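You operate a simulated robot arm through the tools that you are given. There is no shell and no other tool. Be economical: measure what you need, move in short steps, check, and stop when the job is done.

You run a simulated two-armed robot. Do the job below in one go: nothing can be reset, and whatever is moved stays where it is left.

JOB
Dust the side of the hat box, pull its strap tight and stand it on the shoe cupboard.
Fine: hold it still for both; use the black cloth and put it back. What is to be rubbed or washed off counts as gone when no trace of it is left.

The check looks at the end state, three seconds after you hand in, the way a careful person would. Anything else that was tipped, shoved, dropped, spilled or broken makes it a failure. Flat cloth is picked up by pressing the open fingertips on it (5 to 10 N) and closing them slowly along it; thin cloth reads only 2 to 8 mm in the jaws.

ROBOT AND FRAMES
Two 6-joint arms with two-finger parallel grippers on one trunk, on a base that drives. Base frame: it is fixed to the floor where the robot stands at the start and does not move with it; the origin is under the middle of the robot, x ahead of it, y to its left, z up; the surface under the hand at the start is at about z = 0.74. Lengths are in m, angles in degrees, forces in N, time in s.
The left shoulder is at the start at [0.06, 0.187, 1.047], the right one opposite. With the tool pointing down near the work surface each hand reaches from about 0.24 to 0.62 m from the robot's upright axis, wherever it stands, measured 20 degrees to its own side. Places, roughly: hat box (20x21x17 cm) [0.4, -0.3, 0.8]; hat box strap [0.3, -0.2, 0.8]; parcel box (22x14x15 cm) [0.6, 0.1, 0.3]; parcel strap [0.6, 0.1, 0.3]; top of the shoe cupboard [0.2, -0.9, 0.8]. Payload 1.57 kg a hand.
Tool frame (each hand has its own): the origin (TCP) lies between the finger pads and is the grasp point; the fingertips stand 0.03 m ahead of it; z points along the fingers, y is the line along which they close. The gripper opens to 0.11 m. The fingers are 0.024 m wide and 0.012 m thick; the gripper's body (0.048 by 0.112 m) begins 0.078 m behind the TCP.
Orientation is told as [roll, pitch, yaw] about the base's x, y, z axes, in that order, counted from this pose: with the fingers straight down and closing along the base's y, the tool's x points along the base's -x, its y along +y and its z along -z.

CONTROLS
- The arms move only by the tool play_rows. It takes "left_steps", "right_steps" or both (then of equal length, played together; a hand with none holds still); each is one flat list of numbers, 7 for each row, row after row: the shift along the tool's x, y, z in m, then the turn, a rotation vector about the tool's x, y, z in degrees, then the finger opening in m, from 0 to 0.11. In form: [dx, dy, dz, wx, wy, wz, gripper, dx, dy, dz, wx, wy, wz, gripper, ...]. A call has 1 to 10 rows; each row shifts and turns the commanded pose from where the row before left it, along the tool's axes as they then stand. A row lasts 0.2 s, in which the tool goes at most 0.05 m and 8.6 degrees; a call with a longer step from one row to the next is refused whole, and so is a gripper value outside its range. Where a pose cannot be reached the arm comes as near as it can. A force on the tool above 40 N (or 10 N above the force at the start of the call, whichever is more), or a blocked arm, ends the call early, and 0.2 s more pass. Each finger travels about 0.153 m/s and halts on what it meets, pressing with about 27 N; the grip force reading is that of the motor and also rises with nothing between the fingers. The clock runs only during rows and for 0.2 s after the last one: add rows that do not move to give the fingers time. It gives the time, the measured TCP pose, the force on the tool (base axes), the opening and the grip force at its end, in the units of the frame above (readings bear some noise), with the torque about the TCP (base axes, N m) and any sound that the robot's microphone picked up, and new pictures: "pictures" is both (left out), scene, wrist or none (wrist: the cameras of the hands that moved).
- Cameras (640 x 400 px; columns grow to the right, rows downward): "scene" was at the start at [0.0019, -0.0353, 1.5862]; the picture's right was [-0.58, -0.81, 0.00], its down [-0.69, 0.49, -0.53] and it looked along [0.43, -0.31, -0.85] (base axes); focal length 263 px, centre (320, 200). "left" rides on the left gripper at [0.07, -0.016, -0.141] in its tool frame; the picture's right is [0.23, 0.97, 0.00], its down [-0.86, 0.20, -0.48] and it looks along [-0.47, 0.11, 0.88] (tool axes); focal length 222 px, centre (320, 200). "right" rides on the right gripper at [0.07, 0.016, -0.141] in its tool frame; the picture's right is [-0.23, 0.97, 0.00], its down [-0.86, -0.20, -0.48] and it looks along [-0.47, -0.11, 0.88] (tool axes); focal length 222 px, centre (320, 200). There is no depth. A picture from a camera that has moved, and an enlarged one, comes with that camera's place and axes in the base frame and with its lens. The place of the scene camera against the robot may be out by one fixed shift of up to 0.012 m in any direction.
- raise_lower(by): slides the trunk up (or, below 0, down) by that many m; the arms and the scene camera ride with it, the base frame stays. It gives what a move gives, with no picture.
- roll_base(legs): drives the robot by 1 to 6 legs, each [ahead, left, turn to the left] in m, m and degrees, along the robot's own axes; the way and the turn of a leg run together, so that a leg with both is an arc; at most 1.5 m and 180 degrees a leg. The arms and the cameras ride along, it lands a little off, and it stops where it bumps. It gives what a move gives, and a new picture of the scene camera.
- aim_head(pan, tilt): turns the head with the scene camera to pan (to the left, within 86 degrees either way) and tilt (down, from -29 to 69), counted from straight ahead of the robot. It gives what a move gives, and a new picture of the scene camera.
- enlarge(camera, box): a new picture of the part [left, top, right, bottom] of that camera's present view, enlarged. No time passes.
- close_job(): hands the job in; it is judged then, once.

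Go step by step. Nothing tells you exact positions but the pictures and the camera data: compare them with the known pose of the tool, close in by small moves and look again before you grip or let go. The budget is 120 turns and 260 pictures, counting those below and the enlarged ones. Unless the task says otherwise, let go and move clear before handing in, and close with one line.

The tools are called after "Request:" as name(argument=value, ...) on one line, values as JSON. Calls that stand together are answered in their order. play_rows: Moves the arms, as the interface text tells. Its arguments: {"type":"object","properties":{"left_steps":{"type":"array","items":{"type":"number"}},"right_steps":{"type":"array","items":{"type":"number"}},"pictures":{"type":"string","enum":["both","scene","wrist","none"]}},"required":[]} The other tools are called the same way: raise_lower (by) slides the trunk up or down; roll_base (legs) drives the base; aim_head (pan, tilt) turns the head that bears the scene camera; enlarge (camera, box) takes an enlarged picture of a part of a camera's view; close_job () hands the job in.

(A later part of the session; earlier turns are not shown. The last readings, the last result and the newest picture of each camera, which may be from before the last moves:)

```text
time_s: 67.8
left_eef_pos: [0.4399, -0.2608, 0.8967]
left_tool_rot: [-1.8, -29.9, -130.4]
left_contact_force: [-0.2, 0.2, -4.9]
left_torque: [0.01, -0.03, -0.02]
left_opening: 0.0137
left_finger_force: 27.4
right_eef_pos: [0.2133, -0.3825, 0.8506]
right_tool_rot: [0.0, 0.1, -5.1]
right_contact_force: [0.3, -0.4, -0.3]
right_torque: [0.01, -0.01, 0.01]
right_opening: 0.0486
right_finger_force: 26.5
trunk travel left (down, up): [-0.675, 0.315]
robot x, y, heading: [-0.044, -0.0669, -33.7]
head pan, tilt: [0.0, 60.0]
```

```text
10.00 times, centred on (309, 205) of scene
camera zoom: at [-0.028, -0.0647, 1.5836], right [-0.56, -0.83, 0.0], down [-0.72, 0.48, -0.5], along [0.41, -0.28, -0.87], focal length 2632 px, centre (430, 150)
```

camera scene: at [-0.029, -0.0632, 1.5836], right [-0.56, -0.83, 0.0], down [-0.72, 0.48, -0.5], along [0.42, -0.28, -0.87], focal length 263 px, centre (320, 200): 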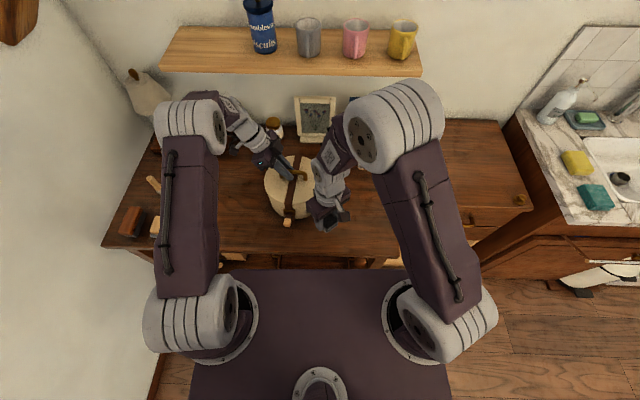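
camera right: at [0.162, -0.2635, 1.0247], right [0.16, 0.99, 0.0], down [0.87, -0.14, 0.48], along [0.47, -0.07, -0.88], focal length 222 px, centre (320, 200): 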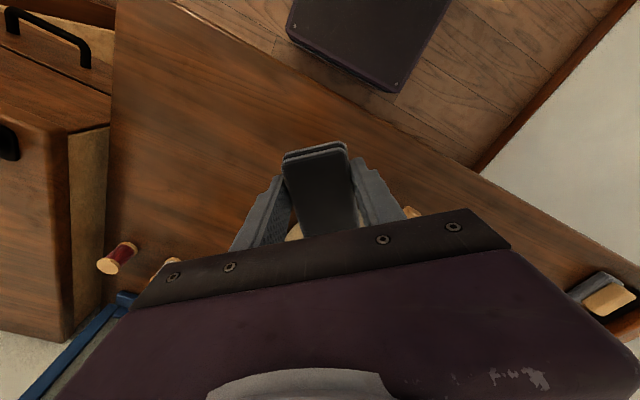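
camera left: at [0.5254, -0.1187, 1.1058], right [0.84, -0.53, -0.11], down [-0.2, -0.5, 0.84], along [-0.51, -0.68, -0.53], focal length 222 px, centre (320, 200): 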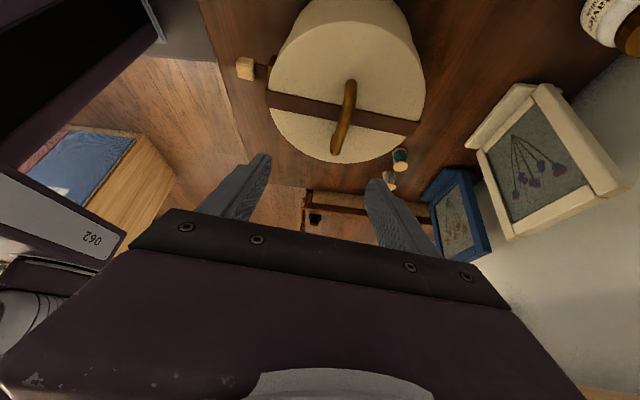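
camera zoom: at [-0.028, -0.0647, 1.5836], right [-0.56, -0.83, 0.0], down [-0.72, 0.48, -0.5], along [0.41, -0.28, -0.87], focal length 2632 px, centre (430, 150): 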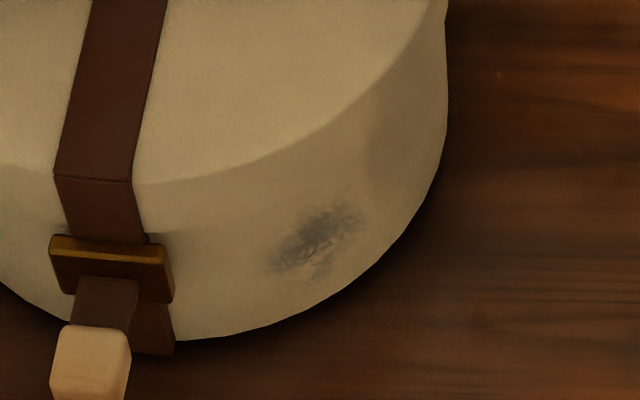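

Contact moments suggest the lid rim stands proud and keeps the pad off the wall below. I tilt the right hand's camera for a good side look at the patch.

Request:
play_rows(right_steps=[0.04, 0, -0.02, 0, 0, 0, 0.03, 0.04, 0, -0.02, 0, 0, 0, 0.03, 0, 0, 0, 0, -8.5, 0, 0.03, 0, 0, 0, 0, -8.5, 0, 0.03, 0, 0, 0, 0, -8.5, 0, 0.03, 0, 0, 0, 0, -8.5, 0, 0.03, 0, 0, 0, 0, 0, 0, 0.03], pictures="wrist")

Request:
enlarge(camera="right", box=[340, 80, 580, 230])

```text
time_s: 69.4
left_eef_pos: [0.439, -0.2604, 0.8974]
left_tool_rot: [-1.7, -30.0, -130.5]
left_contact_force: [0.6, -0.1, -4.3]
left_torque: [0.03, -0.07, 0.02]
left_opening: 0.014
left_finger_force: 26.7
right_eef_pos: [0.1606, -0.3777, 0.8759]
right_tool_rot: [5.6, -21.1, -6.5]
right_contact_force: [0.8, 0.4, -0.4]
right_torque: [-0.03, -0.01, 0.01]
right_opening: 0.0486
right_finger_force: 27.2
right hand out of reach, approached as far as the arm can: row 3, 4, 5, 6
trunk travel left (down, up): [-0.675, 0.315]
robot x, y, heading: [-0.0375, -0.0654, -34.2]
head pan, tilt: [0.0, 60.0]
camera right: at [0.0441, -0.3625, 0.9832], right [0.29, 0.94, 0.17], down [0.6, -0.32, 0.73], along [0.75, -0.11, -0.66], focal length 222 px, centre (320, 200)
```

right: 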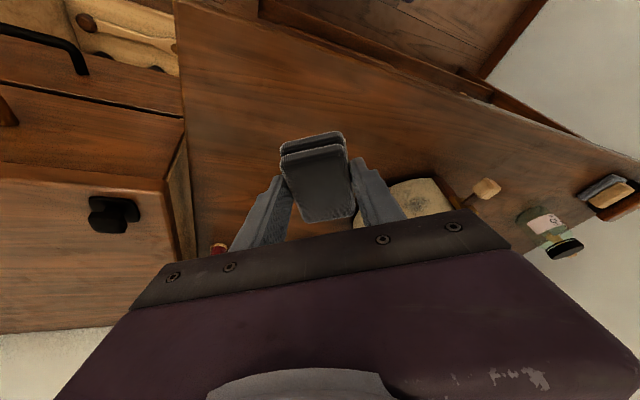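

```text
2.67 times, centred on (460, 155) of right
camera zoom: at [0.0441, -0.3625, 0.9832], right [0.29, 0.94, 0.17], down [0.6, -0.32, 0.73], along [0.75, -0.11, -0.66], focal length 592 px, centre (-53, 320)
```

zoom: 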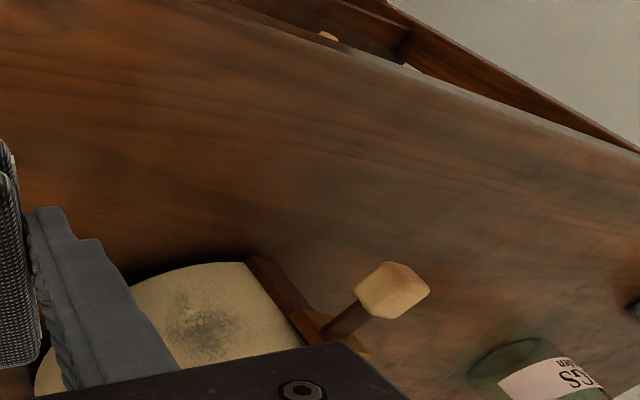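

Request:
enlarge(camera="right", box=[380, 170, 476, 230])

```text
6.67 times, centred on (428, 200) of right
camera zoom: at [0.0441, -0.3625, 0.9832], right [0.29, 0.94, 0.17], down [0.6, -0.32, 0.73], along [0.75, -0.11, -0.66], focal length 1481 px, centre (-400, 200)
```

zoom: 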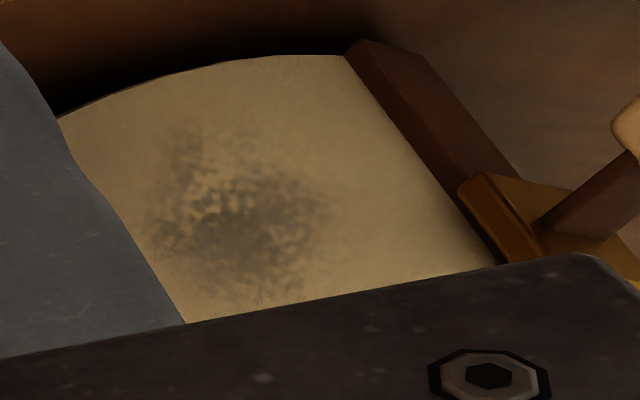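

Very useful view: the patch's centre is at about (0.338, -0.262, 0.79), squarely facing the robot side, and the pad had slipped back ~1 cm in the grip, so earlier arcs lost contact. I return to the stand-off pose.

Request:
play_rows(right_steps=[0, 0, 0, 0, 8.5, 0, 0.03, 0, 0, 0, 0, 8.5, 0, 0.03, 0, 0, 0, 0, 8.5, 0, 0.03, 0, 0, 0, 0, 8.5, 0, 0.03, 0, 0, 0, 0, 0, 0, 0.03], pictures="none")

```text
time_s: 70.6
left_eef_pos: [0.4397, -0.2607, 0.8976]
left_tool_rot: [-1.7, -29.9, -130.4]
left_contact_force: [0.0, 0.3, -4.6]
left_torque: [0.07, -0.08, -0.01]
left_opening: 0.0136
left_finger_force: 27.5
right_eef_pos: [0.1625, -0.3698, 0.8767]
right_tool_rot: [6.5, 8.5, -3.3]
right_contact_force: [-0.4, 0.0, -0.3]
right_torque: [-0.02, 0.0, -0.04]
right_opening: 0.0488
right_finger_force: 26.7
right hand out of reach, approached as far as the arm can: row 2, 3
trunk travel left (down, up): [-0.675, 0.315]
robot x, y, heading: [-0.0371, -0.0663, -33.8]
head pan, tilt: [0.0, 60.0]
```

Request:
play_rows(right_steps=[-0.03, 0.03, 0, 0, 0, 0, 0.03, -0.03, 0.03, 0, 0, 0, 0, 0.03, 0, 0, 0, 6.4, 0, 0, 0.03, 0, 0, 0, 0, -8.4, 0, 0.03, 0, 0, 0, 0, 0, -3.3, 0.03, 0, 0, 0, 0, 0, 0, 0.03], pictures="none")

```text
time_s: 72.0
left_eef_pos: [0.4387, -0.2599, 0.8969]
left_tool_rot: [-1.7, -30.0, -130.4]
left_contact_force: [0.9, 0.9, -4.1]
left_torque: [0.03, -0.08, 0.0]
left_opening: 0.0139
left_finger_force: 26.8
right_eef_pos: [0.2278, -0.3136, 0.8739]
right_tool_rot: [0.1, 0.0, 0.1]
right_contact_force: [0.6, 0.1, 0.1]
right_torque: [0.01, 0.0, 0.0]
right_opening: 0.0488
right_finger_force: 27.4
trunk travel left (down, up): [-0.675, 0.315]
robot x, y, heading: [-0.0391, -0.0654, -34.0]
head pan, tilt: [0.0, 60.0]
```

Request:
play_rows(right_steps=[0, 0.027, 0.03, 0, 0, 0, 0.03, 0, 0.0256, 0.03, 0, 0, 0, 0.03, -0.035, 0, 0.004, 0, 0, 0, 0.03, -0.025, 0, 0, 0, 0, 0, 0.03, -0.004, 0, 0, 0, 0, 0, 0.03, -0.003, 0, 0, 0, 0, 0, 0.03, 0, 0, 0, 0, 0, 0, 0.03], pictures="none")

```text
time_s: 73.6
left_eef_pos: [0.4397, -0.2614, 0.896]
left_tool_rot: [-1.7, -29.9, -130.4]
left_contact_force: [6.9, 1.4, -0.8]
left_torque: [0.24, -0.57, -0.12]
left_opening: 0.0138
left_finger_force: 26.1
right_eef_pos: [0.2922, -0.2607, 0.8102]
right_tool_rot: [0.1, 0.3, 0.0]
right_contact_force: [-7.7, -2.8, -4.5]
right_torque: [-0.05, 0.35, -0.12]
right_opening: 0.0492
right_finger_force: 26.8
trunk travel left (down, up): [-0.675, 0.315]
robot x, y, heading: [-0.0397, -0.0622, -34.2]
head pan, tilt: [0.0, 60.0]
```

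Contact at 8 N with the pad centred on the patch. Now arcs of ±12 degrees about the box axis, stepping through the heights.

Request:
play_rows(right_steps=[-0.002, -0.0153, 0, 0, 0, -6, 0.03, -0.0008, -0.0153, 0, 0, 0, -6, 0.03, -0.0008, 0.0153, 0, 0, 0, 6, 0.03, -0.0008, 0.0153, 0, 0, 0, 6, 0.03, -0.0008, 0.0153, 0, 0, 0, 6, 0.03, -0.0008, 0.0153, 0.006, 0, 0, 6, 0.03, -0.0008, -0.0153, 0, 0, 0, -6, 0.03, -0.0008, -0.0153, 0, 0, 0, -6, 0.03, -0.0008, -0.0153, 0, 0, 0, -6, 0.03, -0.0008, -0.0153, 0.006, 0, 0, -6, 0.03], pictures="none")

Request:
play_rows(right_steps=[-0.0008, 0.0153, 0, 0, 0, 6, 0.03, -0.0008, 0.0153, 0, 0, 0, 6, 0.03, -0.0008, 0.0153, 0, 0, 0, 6, 0.03, -0.0008, 0.0153, 0.006, 0, 0, 6, 0.03, -0.0008, -0.0153, 0, 0, 0, -6, 0.03, -0.0008, -0.0153, 0, 0, 0, -6, 0.03, -0.0008, -0.0153, 0, 0, 0, -6, 0.03, -0.0008, -0.0153, -0.012, 0, 0, -6, 0.03, -0.0008, 0.0153, -0.012, 0, 0, 6, 0.03, -0.0008, 0.0153, 0, 0, 0, 6, 0.03], pictures="none")

Request:
play_rows(right_steps=[-0.0008, 0.0153, 0, 0, 0, 6, 0.03, -0.0008, 0.0153, -0.006, 0, 0, 6, 0.03, -0.0008, -0.0153, 0, 0, 0, -6, 0.03, -0.0008, -0.0153, 0, 0, 0, -6, 0.03, -0.0008, -0.0153, 0, 0, 0, -6, 0.03, -0.0008, -0.0153, -0.006, 0, 0, -6, 0.03, -0.0008, 0.0153, 0, 0, 0, 6, 0.03, -0.0008, 0.0153, 0, 0, 0, 6, 0.03, 0, 0, 0, 0, 0, 0, 0.03], pictures="none")

```text
time_s: 75.8
left_eef_pos: [0.4389, -0.2603, 0.8961]
left_tool_rot: [-1.7, -29.9, -130.5]
left_contact_force: [4.9, 0.4, -2.3]
left_torque: [0.43, -0.48, 0.23]
left_opening: 0.0138
left_finger_force: 26.8
right_eef_pos: [0.2984, -0.2918, 0.798]
right_tool_rot: [0.1, 0.0, 12.1]
right_contact_force: [-5.7, -0.8, 0.0]
right_torque: [0.0, 0.1, -0.02]
right_opening: 0.0488
right_finger_force: 26.7
trunk travel left (down, up): [-0.675, 0.315]
robot x, y, heading: [-0.0432, -0.0632, -33.9]
head pan, tilt: [0.0, 60.0]
```

```text
time_s: 78.0
left_eef_pos: [0.4392, -0.2613, 0.8963]
left_tool_rot: [-1.7, -30.0, -130.4]
left_contact_force: [4.2, 2.2, -4.8]
left_torque: [0.21, -0.31, -0.2]
left_opening: 0.0135
left_finger_force: 27.0
right_eef_pos: [0.2962, -0.262, 0.8153]
right_tool_rot: [0.1, 0.3, 0.0]
right_contact_force: [-3.6, -1.9, -0.1]
right_torque: [-0.1, 0.1, -0.08]
right_opening: 0.0491
right_finger_force: 27.2
trunk travel left (down, up): [-0.675, 0.315]
robot x, y, heading: [-0.0388, -0.0606, -33.7]
head pan, tilt: [0.0, 60.0]
```

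```text
time_s: 80.0
left_eef_pos: [0.4394, -0.2609, 0.8957]
left_tool_rot: [-1.7, -30.0, -130.3]
left_contact_force: [2.3, -0.2, 0.3]
left_torque: [0.25, -0.13, -0.07]
left_opening: 0.0135
left_finger_force: 26.7
right_eef_pos: [0.2958, -0.2595, 0.8283]
right_tool_rot: [0.1, -0.1, 0.1]
right_contact_force: [-0.4, -0.1, -0.3]
right_torque: [-0.02, -0.02, 0.0]
right_opening: 0.0491
right_finger_force: 26.5
trunk travel left (down, up): [-0.675, 0.315]
robot x, y, heading: [-0.038, -0.065, -33.9]
head pan, tilt: [0.0, 60.0]
```

Force fades as the pad is being pushed back in the grip. I withdraw and check the patch and the pad.

Request:
play_rows(right_steps=[0.04, 0, 0, 0, 0, 0, 0.03, 0.03, 0, 0, 0, 0, 0, 0.03, 0, -0.045, 0, 0, 0, 0, 0.03, 0, -0.045, 0, 0, 0, 0, 0.03, 0, -0.045, 0, 0, 0, 0, 0.03, 0, 0, 0, 0, 0, 0, 0.03], pictures="wrist")

Request:
enlarge(camera="scene", box=[277, 185, 341, 225])

Request:
enlarge(camera="scene", box=[310, 170, 406, 230])

```text
time_s: 81.4
left_eef_pos: [0.4398, -0.2592, 0.8955]
left_tool_rot: [-1.7, -30.0, -130.5]
left_contact_force: [0.1, 0.9, -5.1]
left_torque: [0.03, -0.05, -0.02]
left_opening: 0.0139
left_finger_force: 26.8
right_eef_pos: [0.2248, -0.3958, 0.8285]
right_tool_rot: [0.1, 0.1, 0.1]
right_contact_force: [-0.6, 0.5, -0.1]
right_torque: [-0.02, 0.02, 0.02]
right_opening: 0.049
right_finger_force: 26.8
trunk travel left (down, up): [-0.675, 0.315]
robot x, y, heading: [-0.0376, -0.0628, -34.1]
head pan, tilt: [0.0, 60.0]
camera right: at [0.1552, -0.3798, 0.9691], right [0.23, 0.97, 0.0], down [0.86, -0.2, 0.48], along [0.47, -0.11, -0.88], focal length 222 px, centre (320, 200)
```

right: 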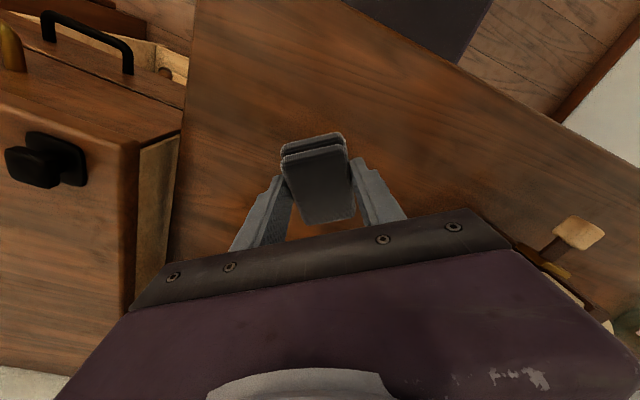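

```text
10.00 times, centred on (309, 205) of scene
camera zoom: at [-0.0277, -0.0627, 1.5836], right [-0.56, -0.83, 0.0], down [-0.72, 0.48, -0.5], along [0.41, -0.28, -0.87], focal length 2632 px, centre (430, 150)
```

zoom: 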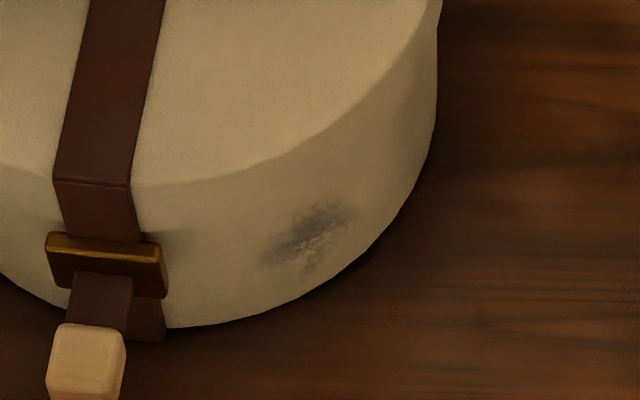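

```text
6.67 times, centred on (358, 200) of scene
camera zoom: at [-0.0277, -0.0627, 1.5836], right [-0.56, -0.83, 0.0], down [-0.72, 0.48, -0.5], along [0.41, -0.28, -0.87], focal length 1755 px, centre (67, 200)
```

zoom: 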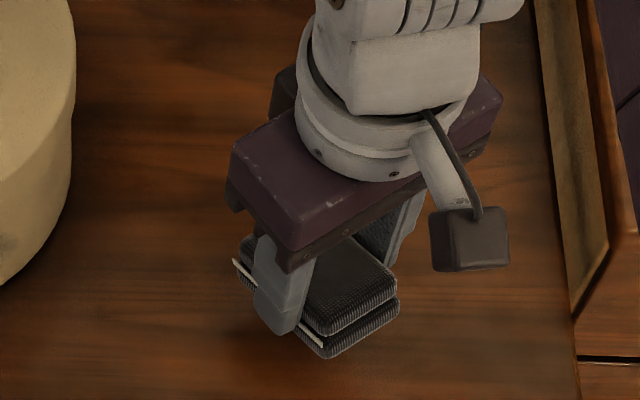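

The lower part cleared, the upper half remains. I'll go to the upper half with steady, firmer pressure, checking the force.

Request:
play_rows(right_steps=[0, 0.045, 0, 0, 0, 0, 0.03, 0, 0.045, 0, 0, 0, 0, 0.03, 0, 0.045, 0.004, 0, 0, 0, 0.03, -0.04, 0, 0, 0, 0, 0, 0.03, -0.03, 0, 0, 0, 0, 0, 0.03, -0.004, 0, 0, 0, 0, 0, 0.03, -0.002, 0, 0, 0, 0, 0, 0.03, 0, 0, 0, 0, 0, 0, 0.03], pictures="none")

Request:
play_rows(right_steps=[-0.002, 0, 0, 0, 0, 0, 0.03, 0, 0, 0, 0, 0, 0, 0.03], pictures="none")

```text
time_s: 83.2
left_eef_pos: [0.4384, -0.2594, 0.8969]
left_tool_rot: [-1.5, -30.0, -130.5]
left_contact_force: [15.1, 2.2, 5.6]
left_torque: [0.59, -0.51, -0.03]
left_opening: 0.0136
left_finger_force: 27.2
right_eef_pos: [0.2993, -0.2602, 0.8244]
right_tool_rot: [0.0, 0.4, 0.0]
right_contact_force: [-18.5, -1.6, -5.3]
right_torque: [0.02, 0.57, -0.1]
right_opening: 0.0487
right_finger_force: 27.1
trunk travel left (down, up): [-0.675, 0.315]
robot x, y, heading: [-0.039, -0.0634, -33.6]
head pan, tilt: [0.0, 60.0]
```

```text
time_s: 83.8
left_eef_pos: [0.4389, -0.2595, 0.8977]
left_tool_rot: [-1.5, -29.9, -130.5]
left_contact_force: [23.6, 1.8, 16.0]
left_torque: [0.44, -0.41, 0.0]
left_opening: 0.0135
left_finger_force: 27.2
right_eef_pos: [0.2994, -0.261, 0.8234]
right_tool_rot: [0.2, 0.5, 0.0]
right_contact_force: [-26.8, -0.9, -6.1]
right_torque: [0.0, 0.81, -0.14]
right_opening: 0.0493
right_finger_force: 27.3
trunk travel left (down, up): [-0.675, 0.315]
robot x, y, heading: [-0.0412, -0.0632, -33.8]
head pan, tilt: [0.0, 60.0]
```

Now 27 N at the upper patch. I rub there with short strokes.

Request:
play_rows(right_steps=[0, 0, -0.01, 0, 0, 0, 0.03, 0, 0, 0.01, 0, 0, 0, 0.03, 0, 0, 0.01, 0, 0, 0, 0.03, 0, 0, -0.01, 0, 0, 0, 0.03, 0, -0.012, 0, 0, 0, -5, 0.03, 0, 0, -0.01, 0, 0, 0, 0.03, 0, 0, 0.01, 0, 0, 0, 0.03, 0, 0, 0.01, 0, 0, 0, 0.03, 0, 0, -0.01, 0, 0, 0, 0.03, 0, 0.012, 0, 0, 0, 5, 0.03], pictures="none")

Request:
play_rows(right_steps=[0, 0.012, 0, 0, 0, 5, 0.03, 0, 0, -0.01, 0, 0, 0, 0.03, 0, 0, 0.01, 0, 0, 0, 0.03, 0, 0, 0.01, 0, 0, 0, 0.03, 0, 0, -0.01, 0, 0, 0, 0.03, -0.001, 0.012, 0, 0, 0, 5, 0.03, 0, 0, -0.01, 0, 0, 0, 0.03, 0, 0, 0.01, 0, 0, 0, 0.03, 0, 0, 0.01, 0, 0, 0, 0.03, 0, 0, -0.01, 0, 0, 0, 0.03], pictures="none")

Request:
play_rows(right_steps=[0.03, 0, 0, 0, 0, -5, 0.03, 0.04, 0, 0, 0, 0, -5, 0.03, 0, -0.045, 0, 0, 0, 0, 0.03, 0, -0.045, 0, 0, 0, 0, 0.03, 0, -0.045, 0, 0, 0, 0, 0.03, 0, -0.03, 0, 0, 0, 0, 0.03, 0, 0, 0, 0, 0, 0, 0.03], pictures="wrist")

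Request:
enlarge(camera="scene", box=[277, 185, 341, 225])

```text
time_s: 86.0
left_eef_pos: [0.4377, -0.2599, 0.8968]
left_tool_rot: [-1.7, -29.9, -130.5]
left_contact_force: [18.7, 0.4, 16.4]
left_torque: [-0.05, 0.03, -0.12]
left_opening: 0.0137
left_finger_force: 26.8
right_eef_pos: [0.3001, -0.2611, 0.824]
right_tool_rot: [0.2, 0.1, 0.0]
right_contact_force: [-19.2, -7.9, 0.0]
right_torque: [-0.14, 0.37, -0.34]
right_opening: 0.0485
right_finger_force: 26.8
trunk travel left (down, up): [-0.675, 0.315]
robot x, y, heading: [-0.0366, -0.0651, -33.9]
head pan, tilt: [0.0, 60.0]
```

```text
time_s: 88.2
left_eef_pos: [0.4379, -0.2605, 0.8964]
left_tool_rot: [-1.7, -30.0, -130.4]
left_contact_force: [6.4, -1.6, 2.4]
left_torque: [-0.06, 0.13, 0.1]
left_opening: 0.0137
left_finger_force: 26.7
right_eef_pos: [0.3036, -0.2372, 0.8248]
right_tool_rot: [0.0, 0.0, -10.1]
right_contact_force: [-7.2, 0.8, -3.2]
right_torque: [0.09, 0.26, -0.11]
right_opening: 0.0489
right_finger_force: 27.2
trunk travel left (down, up): [-0.675, 0.315]
robot x, y, heading: [-0.0402, -0.0658, -33.8]
head pan, tilt: [0.0, 60.0]
```

```text
time_s: 89.8
left_eef_pos: [0.4397, -0.2603, 0.8962]
left_tool_rot: [-1.7, -30.1, -130.4]
left_contact_force: [0.3, 0.6, -3.8]
left_torque: [0.02, -0.03, 0.04]
left_opening: 0.0134
left_finger_force: 27.1
right_eef_pos: [0.2348, -0.3935, 0.8246]
right_tool_rot: [0.1, 0.1, 0.0]
right_contact_force: [-0.8, 0.3, -0.3]
right_torque: [-0.01, 0.0, -0.01]
right_opening: 0.0488
right_finger_force: 26.4
trunk travel left (down, up): [-0.675, 0.315]
robot x, y, heading: [-0.0384, -0.0645, -33.8]
head pan, tilt: [0.0, 60.0]
camera right: at [0.1647, -0.3769, 0.9655], right [0.23, 0.97, 0.0], down [0.86, -0.2, 0.48], along [0.46, -0.11, -0.88], focal length 222 px, centre (320, 200)
```

right: 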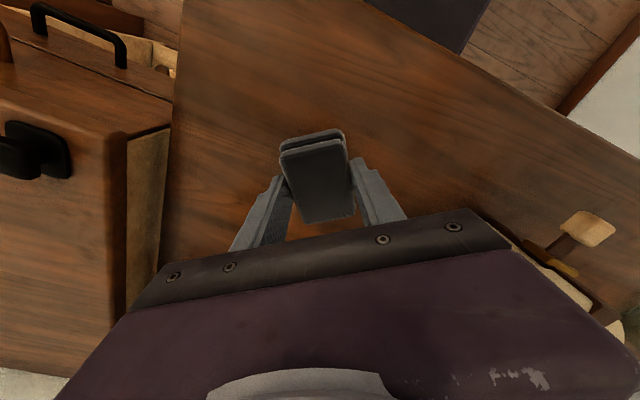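

```text
10.00 times, centred on (309, 205) of scene
camera zoom: at [-0.0279, -0.0627, 1.5836], right [-0.56, -0.83, 0.0], down [-0.72, 0.48, -0.5], along [0.41, -0.28, -0.87], focal length 2632 px, centre (430, 150)
```

zoom: 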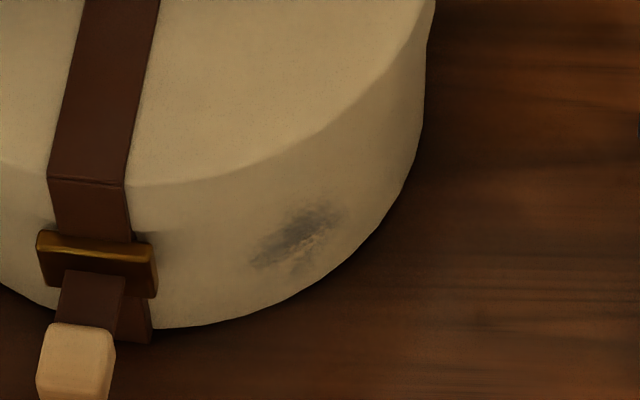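

I now see from the silhouette that the lid has a proud skirt down to about z 0.80, which held the pad off the wall just below it. I tilt the hand so the pad's lower front edge leads and can reach up under the skirt.

Request:
play_rows(right_steps=[0, 0.045, 0, 0, 0, 0, 0.03, 0, 0.045, 0, 0, 0, 0, 0.03, 0, 0.0425, 0, 0, 0, 0, 0.03, 0, 0, 0, 0, -7, 0, 0.03, 0, 0, 0, 0, -7, 0, 0.03, 0, 0, 0, 0, -6, 0, 0.03, 0, 0, 0, 0, 0, 0, 0.03], pictures="scene")

Request:
enlarge(camera="scene", box=[265, 170, 361, 230])

```text
time_s: 91.4
left_eef_pos: [0.4387, -0.2606, 0.896]
left_tool_rot: [-1.8, -30.0, -130.3]
left_contact_force: [0.2, 0.9, -4.2]
left_torque: [0.02, -0.02, 0.0]
left_opening: 0.0136
left_finger_force: 26.7
right_eef_pos: [0.2352, -0.2608, 0.8243]
right_tool_rot: [0.0, -20.0, -0.1]
right_contact_force: [0.0, 0.0, 0.1]
right_torque: [-0.01, 0.0, -0.01]
right_opening: 0.0488
right_finger_force: 26.9
trunk travel left (down, up): [-0.675, 0.315]
robot x, y, heading: [-0.0397, -0.064, -33.8]
head pan, tilt: [0.0, 60.0]
camera scene: at [-0.0279, -0.0637, 1.5836], right [-0.56, -0.83, 0.0], down [-0.72, 0.48, -0.5], along [0.41, -0.28, -0.87], focal length 263 px, centre (320, 200)
```

scene: 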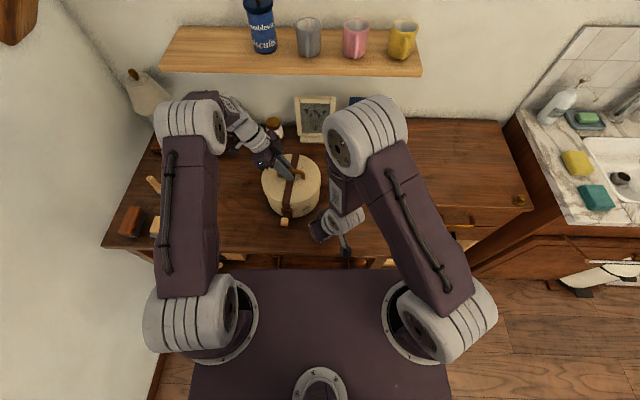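

```text
6.67 times, centred on (313, 200) of scene
camera zoom: at [-0.0279, -0.0637, 1.5836], right [-0.56, -0.83, 0.0], down [-0.72, 0.48, -0.5], along [0.41, -0.28, -0.87], focal length 1755 px, centre (367, 200)
```

zoom: 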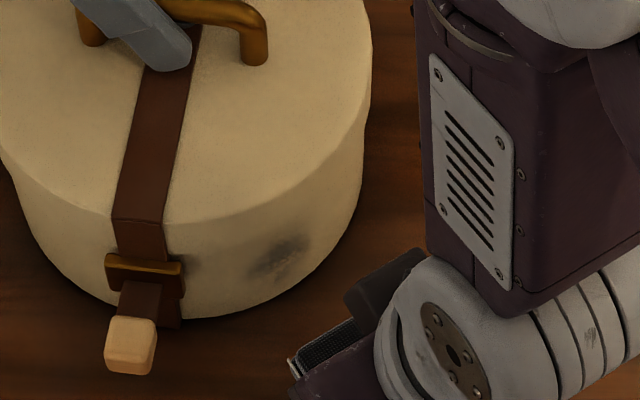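

With this tilt the scene camera can see the patch while I work. I lower and creep into contact.

Request:
play_rows(right_steps=[0.008, 0, 0.0226, 0, 0, 0, 0.03, -0.0235, 0, 0.0085, 0, 0, 0, 0.03, -0.0188, 0, 0.0068, 0, 0, 0, 0.03, -0.0028, 0, 0.001, 0, 0, 0, 0.03, 0, 0, 0, 0, 0, 0, 0.03], pictures="none")

Request:
enlarge(camera="scene", box=[265, 170, 361, 230])

```text
time_s: 92.6
left_eef_pos: [0.4378, -0.2599, 0.8959]
left_tool_rot: [-1.9, -29.9, -130.4]
left_contact_force: [-0.6, 0.3, -4.9]
left_torque: [-0.01, -0.02, 0.0]
left_opening: 0.0137
left_finger_force: 27.2
right_eef_pos: [0.2826, -0.2601, 0.7999]
right_tool_rot: [0.1, -19.9, 0.0]
right_contact_force: [-0.2, 0.0, -1.1]
right_torque: [0.04, -0.01, 0.01]
right_opening: 0.0488
right_finger_force: 27.0
trunk travel left (down, up): [-0.675, 0.315]
robot x, y, heading: [-0.0394, -0.0649, -33.9]
head pan, tilt: [0.0, 60.0]
```

```text
6.67 times, centred on (313, 200) of scene
camera zoom: at [-0.0279, -0.0634, 1.5836], right [-0.56, -0.83, 0.0], down [-0.72, 0.48, -0.5], along [0.41, -0.28, -0.87], focal length 1755 px, centre (367, 200)
```

zoom: 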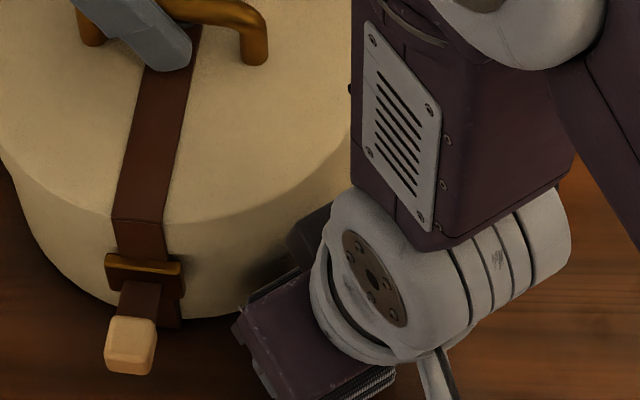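

Request:
play_rows(right_steps=[-0.0028, 0, 0.001, 0, 0, 0, 0.03, -0.0028, 0, 0.001, 0, 0, 0, 0.03, -0.0028, 0, 0.001, 0, 0, 0, 0.03, 0, 0, 0, 0, 0, 0, 0.03], pictures="none")

```text
time_s: 93.6
left_eef_pos: [0.4387, -0.2603, 0.8957]
left_tool_rot: [-1.8, -29.9, -130.5]
left_contact_force: [3.5, 1.7, -3.5]
left_torque: [0.23, -0.35, -0.17]
left_opening: 0.0137
left_finger_force: 27.5
right_eef_pos: [0.2913, -0.2604, 0.7988]
right_tool_rot: [0.2, -19.8, 0.0]
right_contact_force: [-4.0, -1.7, -1.8]
right_torque: [-0.08, 0.27, -0.08]
right_opening: 0.0488
right_finger_force: 27.0
trunk travel left (down, up): [-0.675, 0.315]
robot x, y, heading: [-0.0412, -0.0651, -34.0]
head pan, tilt: [0.0, 60.0]
```

Contact. I press a little more and sweep along arcs, climbing toward the skirt.

Request:
play_rows(right_steps=[-0.0028, 0, 0.001, 0, 0, 0, 0.03, -0.0005, -0.0127, 0, -1.71, 0, -4.7, 0.03, -0.0005, -0.0127, 0, -1.71, 0, -4.7, 0.03, -0.0005, 0.0127, 0, 1.71, 0, 4.7, 0.03, -0.0005, 0.0127, 0, 1.71, 0, 4.7, 0.03, -0.0005, 0.0127, 0, 1.71, 0, 4.7, 0.03, -0.0005, 0.0127, 0, 1.71, 0, 4.7, 0.03, -0.0025, -0.0127, -0.0056, -1.71, 0, -4.7, 0.03, -0.0005, -0.0127, 0, -1.71, 0, -4.7, 0.03, -0.0005, -0.0127, 0, -1.71, 0, -4.7, 0.03], pictures="none")

Request:
play_rows(right_steps=[-0.0005, -0.0127, 0, -1.71, 0, -4.7, 0.03, -0.0025, 0.0127, -0.0056, 1.71, 0, 4.7, 0.03, -0.0005, 0.0127, 0, 1.71, 0, 4.7, 0.03, -0.0005, 0.0127, 0, 1.71, 0, 4.7, 0.03, -0.0005, 0.0127, 0, 1.71, 0, 4.7, 0.03, -0.0025, -0.0127, -0.0056, -1.71, 0, -4.7, 0.03, -0.0005, -0.0127, 0, -1.71, 0, -4.7, 0.03, -0.0005, -0.0127, 0, -1.71, 0, -4.7, 0.03, -0.0005, 0.0127, 0, 1.71, 0, 4.7, 0.03, -0.0005, 0.0127, 0, 1.71, 0, 4.7, 0.03], pictures="none")

Request:
play_rows(right_steps=[0.03, 0, -0.01, 0, 0, 0, 0.03, 0.03, 0, -0.01, 0, 0, 0, 0.03, 0, 0, 0, 0, 0, 0, 0.03], pictures="none")

Request:
enlarge(camera="scene", box=[277, 185, 341, 225])

```text
time_s: 95.8
left_eef_pos: [0.4388, -0.2594, 0.8983]
left_tool_rot: [-1.5, -29.9, -130.4]
left_contact_force: [17.6, -4.6, 24.6]
left_torque: [-0.31, 0.04, 0.53]
left_opening: 0.0136
left_finger_force: 26.5
right_eef_pos: [0.292, -0.2729, 0.8084]
right_tool_rot: [0.2, -20.0, 4.9]
right_contact_force: [-10.2, 1.8, -2.4]
right_torque: [0.08, 0.43, -0.08]
right_opening: 0.0489
right_finger_force: 27.2
trunk travel left (down, up): [-0.675, 0.315]
robot x, y, heading: [-0.039, -0.068, -33.9]
head pan, tilt: [0.0, 60.0]
```

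```text
time_s: 98.0
left_eef_pos: [0.4375, -0.2602, 0.8972]
left_tool_rot: [-1.6, -30.0, -130.5]
left_contact_force: [20.2, -1.7, 24.6]
left_torque: [-0.02, -0.02, 0.06]
left_opening: 0.0138
left_finger_force: 26.8
right_eef_pos: [0.2932, -0.2473, 0.8223]
right_tool_rot: [0.2, -20.0, -5.0]
right_contact_force: [-11.9, -3.6, -1.8]
right_torque: [-0.09, 0.56, -0.32]
right_opening: 0.0489
right_finger_force: 26.6
trunk travel left (down, up): [-0.675, 0.315]
robot x, y, heading: [-0.0406, -0.0622, -33.9]
head pan, tilt: [0.0, 60.0]
```

```text
time_s: 98.8
left_eef_pos: [0.4373, -0.2598, 0.8949]
left_tool_rot: [-2.0, -29.9, -130.3]
left_contact_force: [0.3, -2.9, 2.3]
left_torque: [-0.44, 0.61, 0.29]
left_opening: 0.0139
left_finger_force: 26.8
right_eef_pos: [0.2293, -0.242, 0.8194]
right_tool_rot: [0.1, -20.0, -5.0]
right_contact_force: [0.2, 0.7, -0.5]
right_torque: [0.01, 0.01, -0.03]
right_opening: 0.0489
right_finger_force: 27.0
trunk travel left (down, up): [-0.675, 0.315]
robot x, y, heading: [-0.0352, -0.0642, -33.8]
head pan, tilt: [0.0, 60.0]
```

```text
10.00 times, centred on (309, 205) of scene
camera zoom: at [-0.0284, -0.0638, 1.5834], right [-0.56, -0.83, 0.0], down [-0.72, 0.48, -0.5], along [0.41, -0.28, -0.87], focal length 2632 px, centre (430, 150)
```

zoom: 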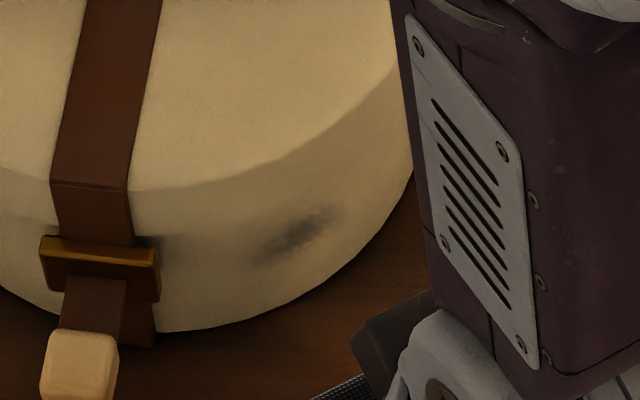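

Big improvement; only a narrow band right under the skirt remains. I tilt a bit more and go at that band.

Request:
play_rows(right_steps=[0, 0, 0, 0, -8, 0, 0.03, 0, -0.0165, 0, -2.35, 0, -4.41, 0.03, -0.0195, 0, 0.0272, 0, 0, 0, 0.03, -0.0194, 0, 0.0103, 0, 0, 0, 0.03, -0.0053, 0, 0.0028, 0, 0, 0, 0.03, -0.0026, 0, 0.0014, 0, 0, 0, 0.03, 0, 0, 0, 0, 0, 0, 0.03], pictures="none")

```text
time_s: 100.4
left_eef_pos: [0.4397, -0.2605, 0.8979]
left_tool_rot: [-1.4, -29.9, -130.5]
left_contact_force: [10.5, 3.6, 2.6]
left_torque: [0.48, -0.65, -0.35]
left_opening: 0.0139
left_finger_force: 27.0
right_eef_pos: [0.2901, -0.2584, 0.8036]
right_tool_rot: [0.0, -27.7, 0.0]
right_contact_force: [-11.3, -1.5, -4.2]
right_torque: [-0.06, 0.63, -0.1]
right_opening: 0.0489
right_finger_force: 26.7
trunk travel left (down, up): [-0.675, 0.315]
robot x, y, heading: [-0.042, -0.0623, -33.9]
head pan, tilt: [0.0, 60.0]
```

Request:
play_rows(right_steps=[-0.001, -0.0127, 0, -2.35, 0, -4.41, 0.03, -0.0005, -0.0127, 0, -2.35, 0, -4.41, 0.03, -0.0005, 0.0127, 0, 2.35, 0, 4.41, 0.03, -0.0005, 0.0127, 0, 2.35, 0, 4.41, 0.03, -0.0005, 0.0127, 0, 2.35, 0, 4.41, 0.03, -0.0005, 0.0127, 0, 2.35, 0, 4.41, 0.03, -0.0028, -0.0127, -0.0044, -2.35, 0, -4.41, 0.03, -0.0005, -0.0127, 0, -2.35, 0, -4.41, 0.03, -0.0005, -0.0127, 0, -2.35, 0, -4.41, 0.03, -0.0005, -0.0127, 0, -2.35, 0, -4.41, 0.03], pictures="none")

Request:
play_rows(right_steps=[-0.0028, 0.0127, -0.0044, 2.35, 0, 4.41, 0.03, -0.0005, 0.0127, 0, 2.35, 0, 4.41, 0.03, -0.0005, 0.0127, 0, 2.35, 0, 4.41, 0.03, -0.0005, 0.0127, 0, 2.35, 0, 4.41, 0.03, -0.0028, -0.0127, -0.0044, -2.35, 0, -4.41, 0.03, -0.0005, -0.0127, 0, -2.35, 0, -4.41, 0.03, -0.0005, -0.0127, 0, -2.35, 0, -4.41, 0.03, -0.0005, -0.0127, 0, -2.35, 0, -4.41, 0.03, -0.0028, 0.0127, -0.0044, 2.35, 0, 4.41, 0.03, -0.0005, 0.0127, 0, 2.35, 0, 4.41, 0.03], pictures="none")

Request:
play_rows(right_steps=[0.03, 0, -0.014, 0, 0, 0, 0.03, 0.03, 0, -0.014, 0, 0, 0, 0.03, 0, 0, 0, 0, 0, 0, 0.03], pictures="none")

Request:
enlarge(camera="scene", box=[277, 185, 341, 225])

```text
time_s: 102.6
left_eef_pos: [0.4388, -0.2591, 0.899]
left_tool_rot: [-1.5, -29.8, -130.6]
left_contact_force: [21.6, -3.8, 26.7]
left_torque: [-0.21, -0.05, 0.76]
left_opening: 0.014
left_finger_force: 27.3
right_eef_pos: [0.288, -0.2841, 0.8117]
right_tool_rot: [0.2, -27.9, 10.0]
right_contact_force: [-18.1, 1.5, -0.3]
right_torque: [0.03, 0.62, -0.02]
right_opening: 0.0486
right_finger_force: 27.1
trunk travel left (down, up): [-0.675, 0.315]
robot x, y, heading: [-0.0396, -0.0623, -34.0]
head pan, tilt: [0.0, 60.0]
```

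```text
time_s: 104.8
left_eef_pos: [0.4389, -0.2603, 0.897]
left_tool_rot: [-1.5, -29.9, -130.6]
left_contact_force: [20.9, -1.4, 24.2]
left_torque: [-0.17, 0.05, 0.02]
left_opening: 0.0139
left_finger_force: 27.6
right_eef_pos: [0.2859, -0.2591, 0.8294]
right_tool_rot: [0.1, -27.9, -0.1]
right_contact_force: [-16.3, -5.2, -1.1]
right_torque: [-0.16, 0.47, -0.31]
right_opening: 0.0487
right_finger_force: 27.2
trunk travel left (down, up): [-0.675, 0.315]
robot x, y, heading: [-0.042, -0.0646, -33.7]
head pan, tilt: [0.0, 60.0]
```

```text
time_s: 105.6
left_eef_pos: [0.4371, -0.2602, 0.8954]
left_tool_rot: [-2.0, -30.0, -130.4]
left_contact_force: [-0.3, -3.1, 2.6]
left_torque: [-0.47, 0.6, 0.27]
left_opening: 0.0138
left_finger_force: 27.2
right_eef_pos: [0.2218, -0.2588, 0.8267]
right_tool_rot: [0.0, -27.9, 0.0]
right_contact_force: [-0.2, 0.2, 0.1]
right_torque: [-0.03, 0.01, 0.0]
right_opening: 0.0491
right_finger_force: 27.4
trunk travel left (down, up): [-0.675, 0.315]
robot x, y, heading: [-0.0365, -0.067, -33.8]
head pan, tilt: [0.0, 60.0]
```

```text
10.00 times, centred on (309, 205) of scene
camera zoom: at [-0.0284, -0.0637, 1.5834], right [-0.56, -0.83, 0.0], down [-0.72, 0.48, -0.5], along [0.41, -0.28, -0.87], focal length 2632 px, centre (430, 150)
```

zoom: 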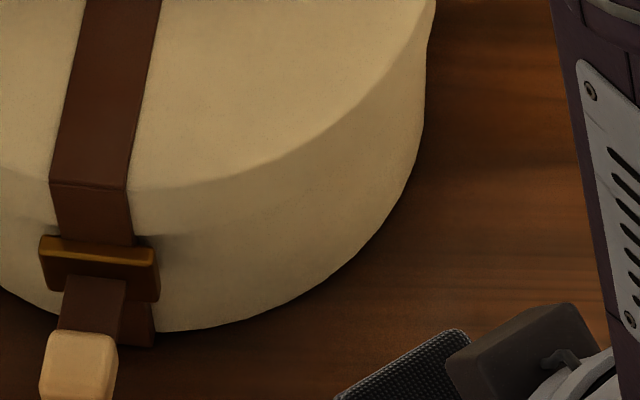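

The patch looks gone. I zoom in further to be sure no trace is left.

Request:
enlarge(camera="scene", box=[293, 198, 325, 218])

```text
16.00 times, centred on (309, 208) of scene
camera zoom: at [-0.0284, -0.0637, 1.5834], right [-0.56, -0.83, 0.0], down [-0.72, 0.48, -0.5], along [0.41, -0.28, -0.87], focal length 4211 px, centre (496, 72)
```

zoom: 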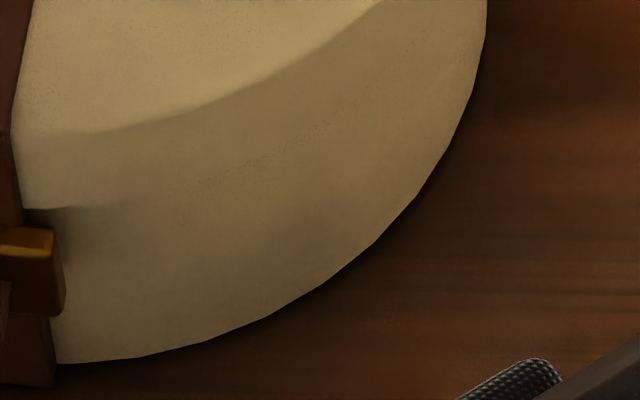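

Practically clean; one more pass for safety over the same band.

Request:
play_rows(right_steps=[-0.019, 0, 0.032, 0, 0, 0, 0.03, -0.0265, 0, 0.014, 0, 0, 0, 0.03, -0.0062, -0.0127, 0.0028, -2.35, 0, -4.41, 0.03, -0.0045, -0.0127, 0.002, -2.35, 0, -4.41, 0.03, -0.0005, 0.0127, 0, 2.35, 0, 4.41, 0.03, -0.0005, 0.0127, 0, 2.35, 0, 4.41, 0.03, -0.0028, 0.0127, -0.0044, 2.35, 0, 4.41, 0.03, -0.0005, -0.0127, 0, -2.35, 0, -4.41, 0.03, -0.0005, -0.0127, 0, -2.35, 0, -4.41, 0.03, -0.0028, -0.0127, -0.0044, -2.35, 0, -4.41, 0.03], pictures="none")

Request:
play_rows(right_steps=[-0.0028, 0.0127, -0.0044, 2.35, 0, 4.41, 0.03, -0.0005, 0.0127, 0, 2.35, 0, 4.41, 0.03, -0.0005, 0.0127, 0, 2.35, 0, 4.41, 0.03, -0.0005, 0.0127, 0, 2.35, 0, 4.41, 0.03, -0.0028, -0.0127, -0.0044, -2.35, 0, -4.41, 0.03, -0.0005, -0.0127, 0, -2.35, 0, -4.41, 0.03, 0.03, 0, -0.014, 0, 0, 0, 0.03, 0.03, 0, -0.014, 0, 0, 0, 0.03, 0, 0, 0, 0, 0, 0, 0.03], pictures="none")

Request:
enlarge(camera="scene", box=[293, 198, 325, 218])

```text
time_s: 107.9
left_eef_pos: [0.4404, -0.2616, 0.8979]
left_tool_rot: [-1.2, -29.9, -130.4]
left_contact_force: [2.8, -2.0, 3.2]
left_torque: [-0.21, 0.44, 0.31]
left_opening: 0.0138
left_finger_force: 27.5
right_eef_pos: [0.2914, -0.2838, 0.8165]
right_tool_rot: [0.3, -27.1, 9.9]
right_contact_force: [-4.6, -0.2, 1.5]
right_torque: [0.01, 0.05, 0.0]
right_opening: 0.0487
right_finger_force: 27.2
trunk travel left (down, up): [-0.675, 0.315]
robot x, y, heading: [-0.036, -0.0649, -33.7]
head pan, tilt: [0.0, 60.0]
stopped in row 10 (left hand): the force on the tool passed its limit at 40 N (the readings are from after the stop); the commanded pose is now the measured one
```

```text
time_s: 109.9
left_eef_pos: [0.4407, -0.2598, 0.8961]
left_tool_rot: [-1.4, -29.9, -130.4]
left_contact_force: [0.0, 0.4, -4.7]
left_torque: [0.04, -0.05, -0.02]
left_opening: 0.014
left_finger_force: 26.8
right_eef_pos: [0.2235, -0.2581, 0.826]
right_tool_rot: [0.0, -27.2, 0.0]
right_contact_force: [-0.3, -0.1, 0.1]
right_torque: [-0.01, 0.02, -0.03]
right_opening: 0.0489
right_finger_force: 26.4
trunk travel left (down, up): [-0.675, 0.315]
robot x, y, heading: [-0.0378, -0.0658, -33.8]
head pan, tilt: [0.0, 60.0]
```

```text
16.00 times, centred on (309, 208) of scene
camera zoom: at [-0.0275, -0.0633, 1.5836], right [-0.56, -0.83, 0.0], down [-0.72, 0.48, -0.5], along [0.41, -0.28, -0.87], focal length 4211 px, centre (496, 72)
```

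zoom: 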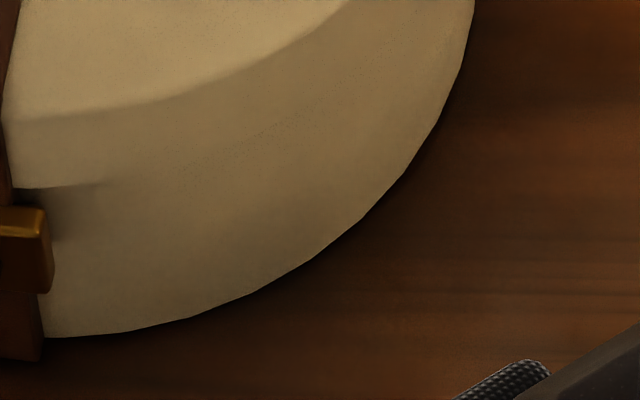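

The wall is clean. I release the handle, withdraw the left hand to the left and lift the right hand with the cloth upright again.

Request:
play_rows(left_steps=[0, 0, 0, 0, 0, 0, 0.05, 0, 0, 0, 0, 0, 0, 0.07, 0, 0, -0.045, 0, 0, 0, 0.07, 0, 0, -0.045, 0, 0, 0, 0.07, -0.009, -0.029, -0.029, 0, 0, 0, 0.07, -0.009, -0.029, -0.029, 0, 0, 0, 0.07, -0.009, -0.029, -0.029, 0, 0, 0, 0.07, -0.009, -0.029, -0.029, 0, 0, 0, 0.07, -0.009, -0.029, -0.029, 0, 0, 0, 0.07, 0, 0, 0, 0, 0, 0, 0.07], right_steps=[0, 0, 0, 0, 0, 0, 0.03, -0.0195, 0, -0.038, 0, 0, 0, 0.03, -0.0195, 0, -0.038, 0, 0, 0, 0.03, -0.0195, 0, -0.038, 0, 0, 0, 0.03, -0.0195, 0, -0.038, 0, 0, 0, 0.03, 0, 0, 0, 0, 6.8, 0, 0.03, 0, 0, 0, 0, 6.8, 0, 0.03, 0, 0, 0, 0, 6.8, 0, 0.03, 0, 0, 0, 0, 6.8, 0, 0.03, 0, 0, 0, 0, 0, 8.5, 0.03], pictures="none")

Request:
play_rows(right_steps=[0, 0, 0, 0, 0, 8.5, 0.03, 0, 0, 0, 0, 0, 8.5, 0.03, 0, 0, 0, 0, 0, 8.4, 0.03, 0, 0, 0, 0, 0, 0, 0.03])

```text
time_s: 112.1
left_eef_pos: [0.3856, -0.1085, 1.1265]
left_tool_rot: [-1.4, -29.8, -130.5]
left_contact_force: [-0.3, -1.3, -0.4]
left_torque: [0.02, -0.01, 0.0]
left_opening: 0.0703
left_finger_force: 0.0
right_eef_pos: [0.2362, -0.2596, 0.9945]
right_tool_rot: [0.0, 0.0, -8.5]
right_contact_force: [0.8, -0.4, 0.2]
right_torque: [0.03, -0.04, -0.02]
right_opening: 0.0488
right_finger_force: 26.7
right hand out of reach, approached as far as the arm can: row 2, 3
trunk travel left (down, up): [-0.675, 0.315]
robot x, y, heading: [-0.0377, -0.0655, -33.7]
head pan, tilt: [0.0, 60.0]
```

```text
time_s: 113.1
left_eef_pos: [0.3864, -0.1078, 1.1259]
left_tool_rot: [-1.3, -29.8, -130.5]
left_contact_force: [-0.6, 0.1, -0.1]
left_torque: [-0.01, 0.04, 0.02]
left_opening: 0.0701
left_finger_force: 0.0
right_eef_pos: [0.2369, -0.2592, 0.9946]
right_tool_rot: [0.1, 0.0, -34.0]
right_contact_force: [-0.3, 0.6, -0.5]
right_torque: [0.01, 0.01, -0.02]
right_opening: 0.049
right_finger_force: 27.2
trunk travel left (down, up): [-0.675, 0.315]
robot x, y, heading: [-0.0392, -0.063, -33.9]
head pan, tilt: [0.0, 60.0]
camera scene: at [-0.0285, -0.0631, 1.5836], right [-0.56, -0.83, 0.0], down [-0.72, 0.48, -0.5], along [0.42, -0.28, -0.87], focal length 263 px, centre (320, 200)
camera right: at [0.1865, -0.2073, 1.1352], right [0.73, 0.68, 0.0], down [0.6, -0.64, 0.48], along [0.33, -0.35, -0.88], focal length 222 px, centre (320, 200)
```

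scene: 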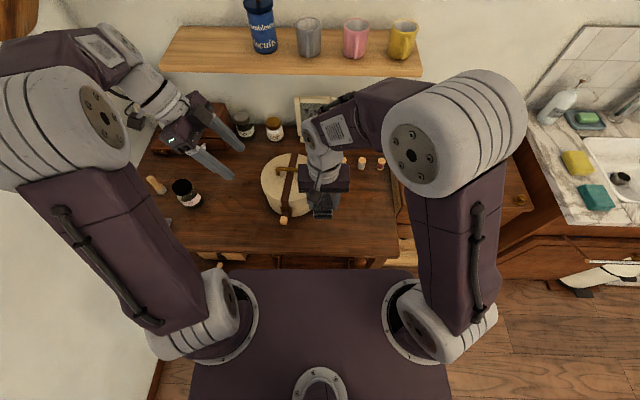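
right: 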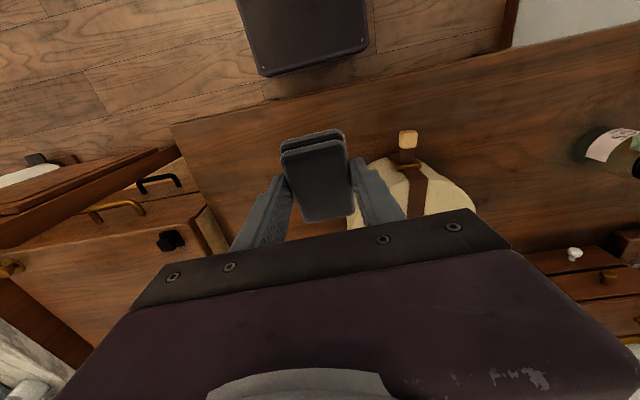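

I drive left to where the cloth came from.

Request:
roll_base(legs=[[0, 0.28, 0]])

```text
time_s: 115.1
left_eef_pos: [0.5408, 0.1265, 1.1261]
left_tool_rot: [-1.4, -29.9, -130.4]
left_contact_force: [0.4, 0.8, -0.7]
left_torque: [-0.01, 0.01, -0.01]
left_opening: 0.0701
left_finger_force: 0.1
right_eef_pos: [0.3925, -0.0263, 0.9944]
right_tool_rot: [0.2, -0.1, -33.4]
right_contact_force: [-0.5, 0.3, 0.4]
right_torque: [-0.04, 0.01, 0.0]
right_opening: 0.049
right_finger_force: 26.9
trunk travel left (down, up): [-0.675, 0.315]
robot x, y, heading: [0.1145, 0.1692, -33.6]
head pan, tilt: [0.0, 60.0]
camera scene: at [0.1266, 0.1694, 1.5836], right [-0.55, -0.83, 0.0], down [-0.72, 0.48, -0.5], along [0.42, -0.28, -0.87], focal length 263 px, centre (320, 200)
```

scene: 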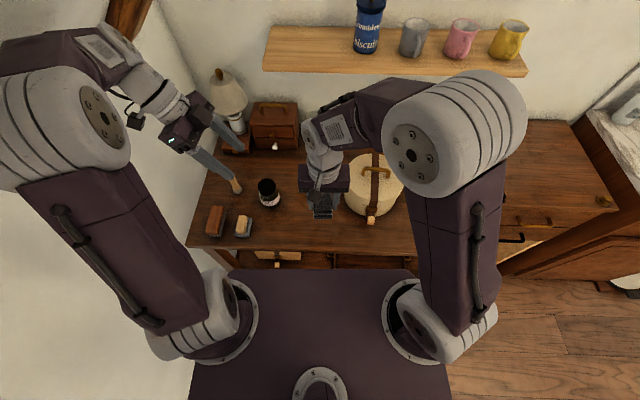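

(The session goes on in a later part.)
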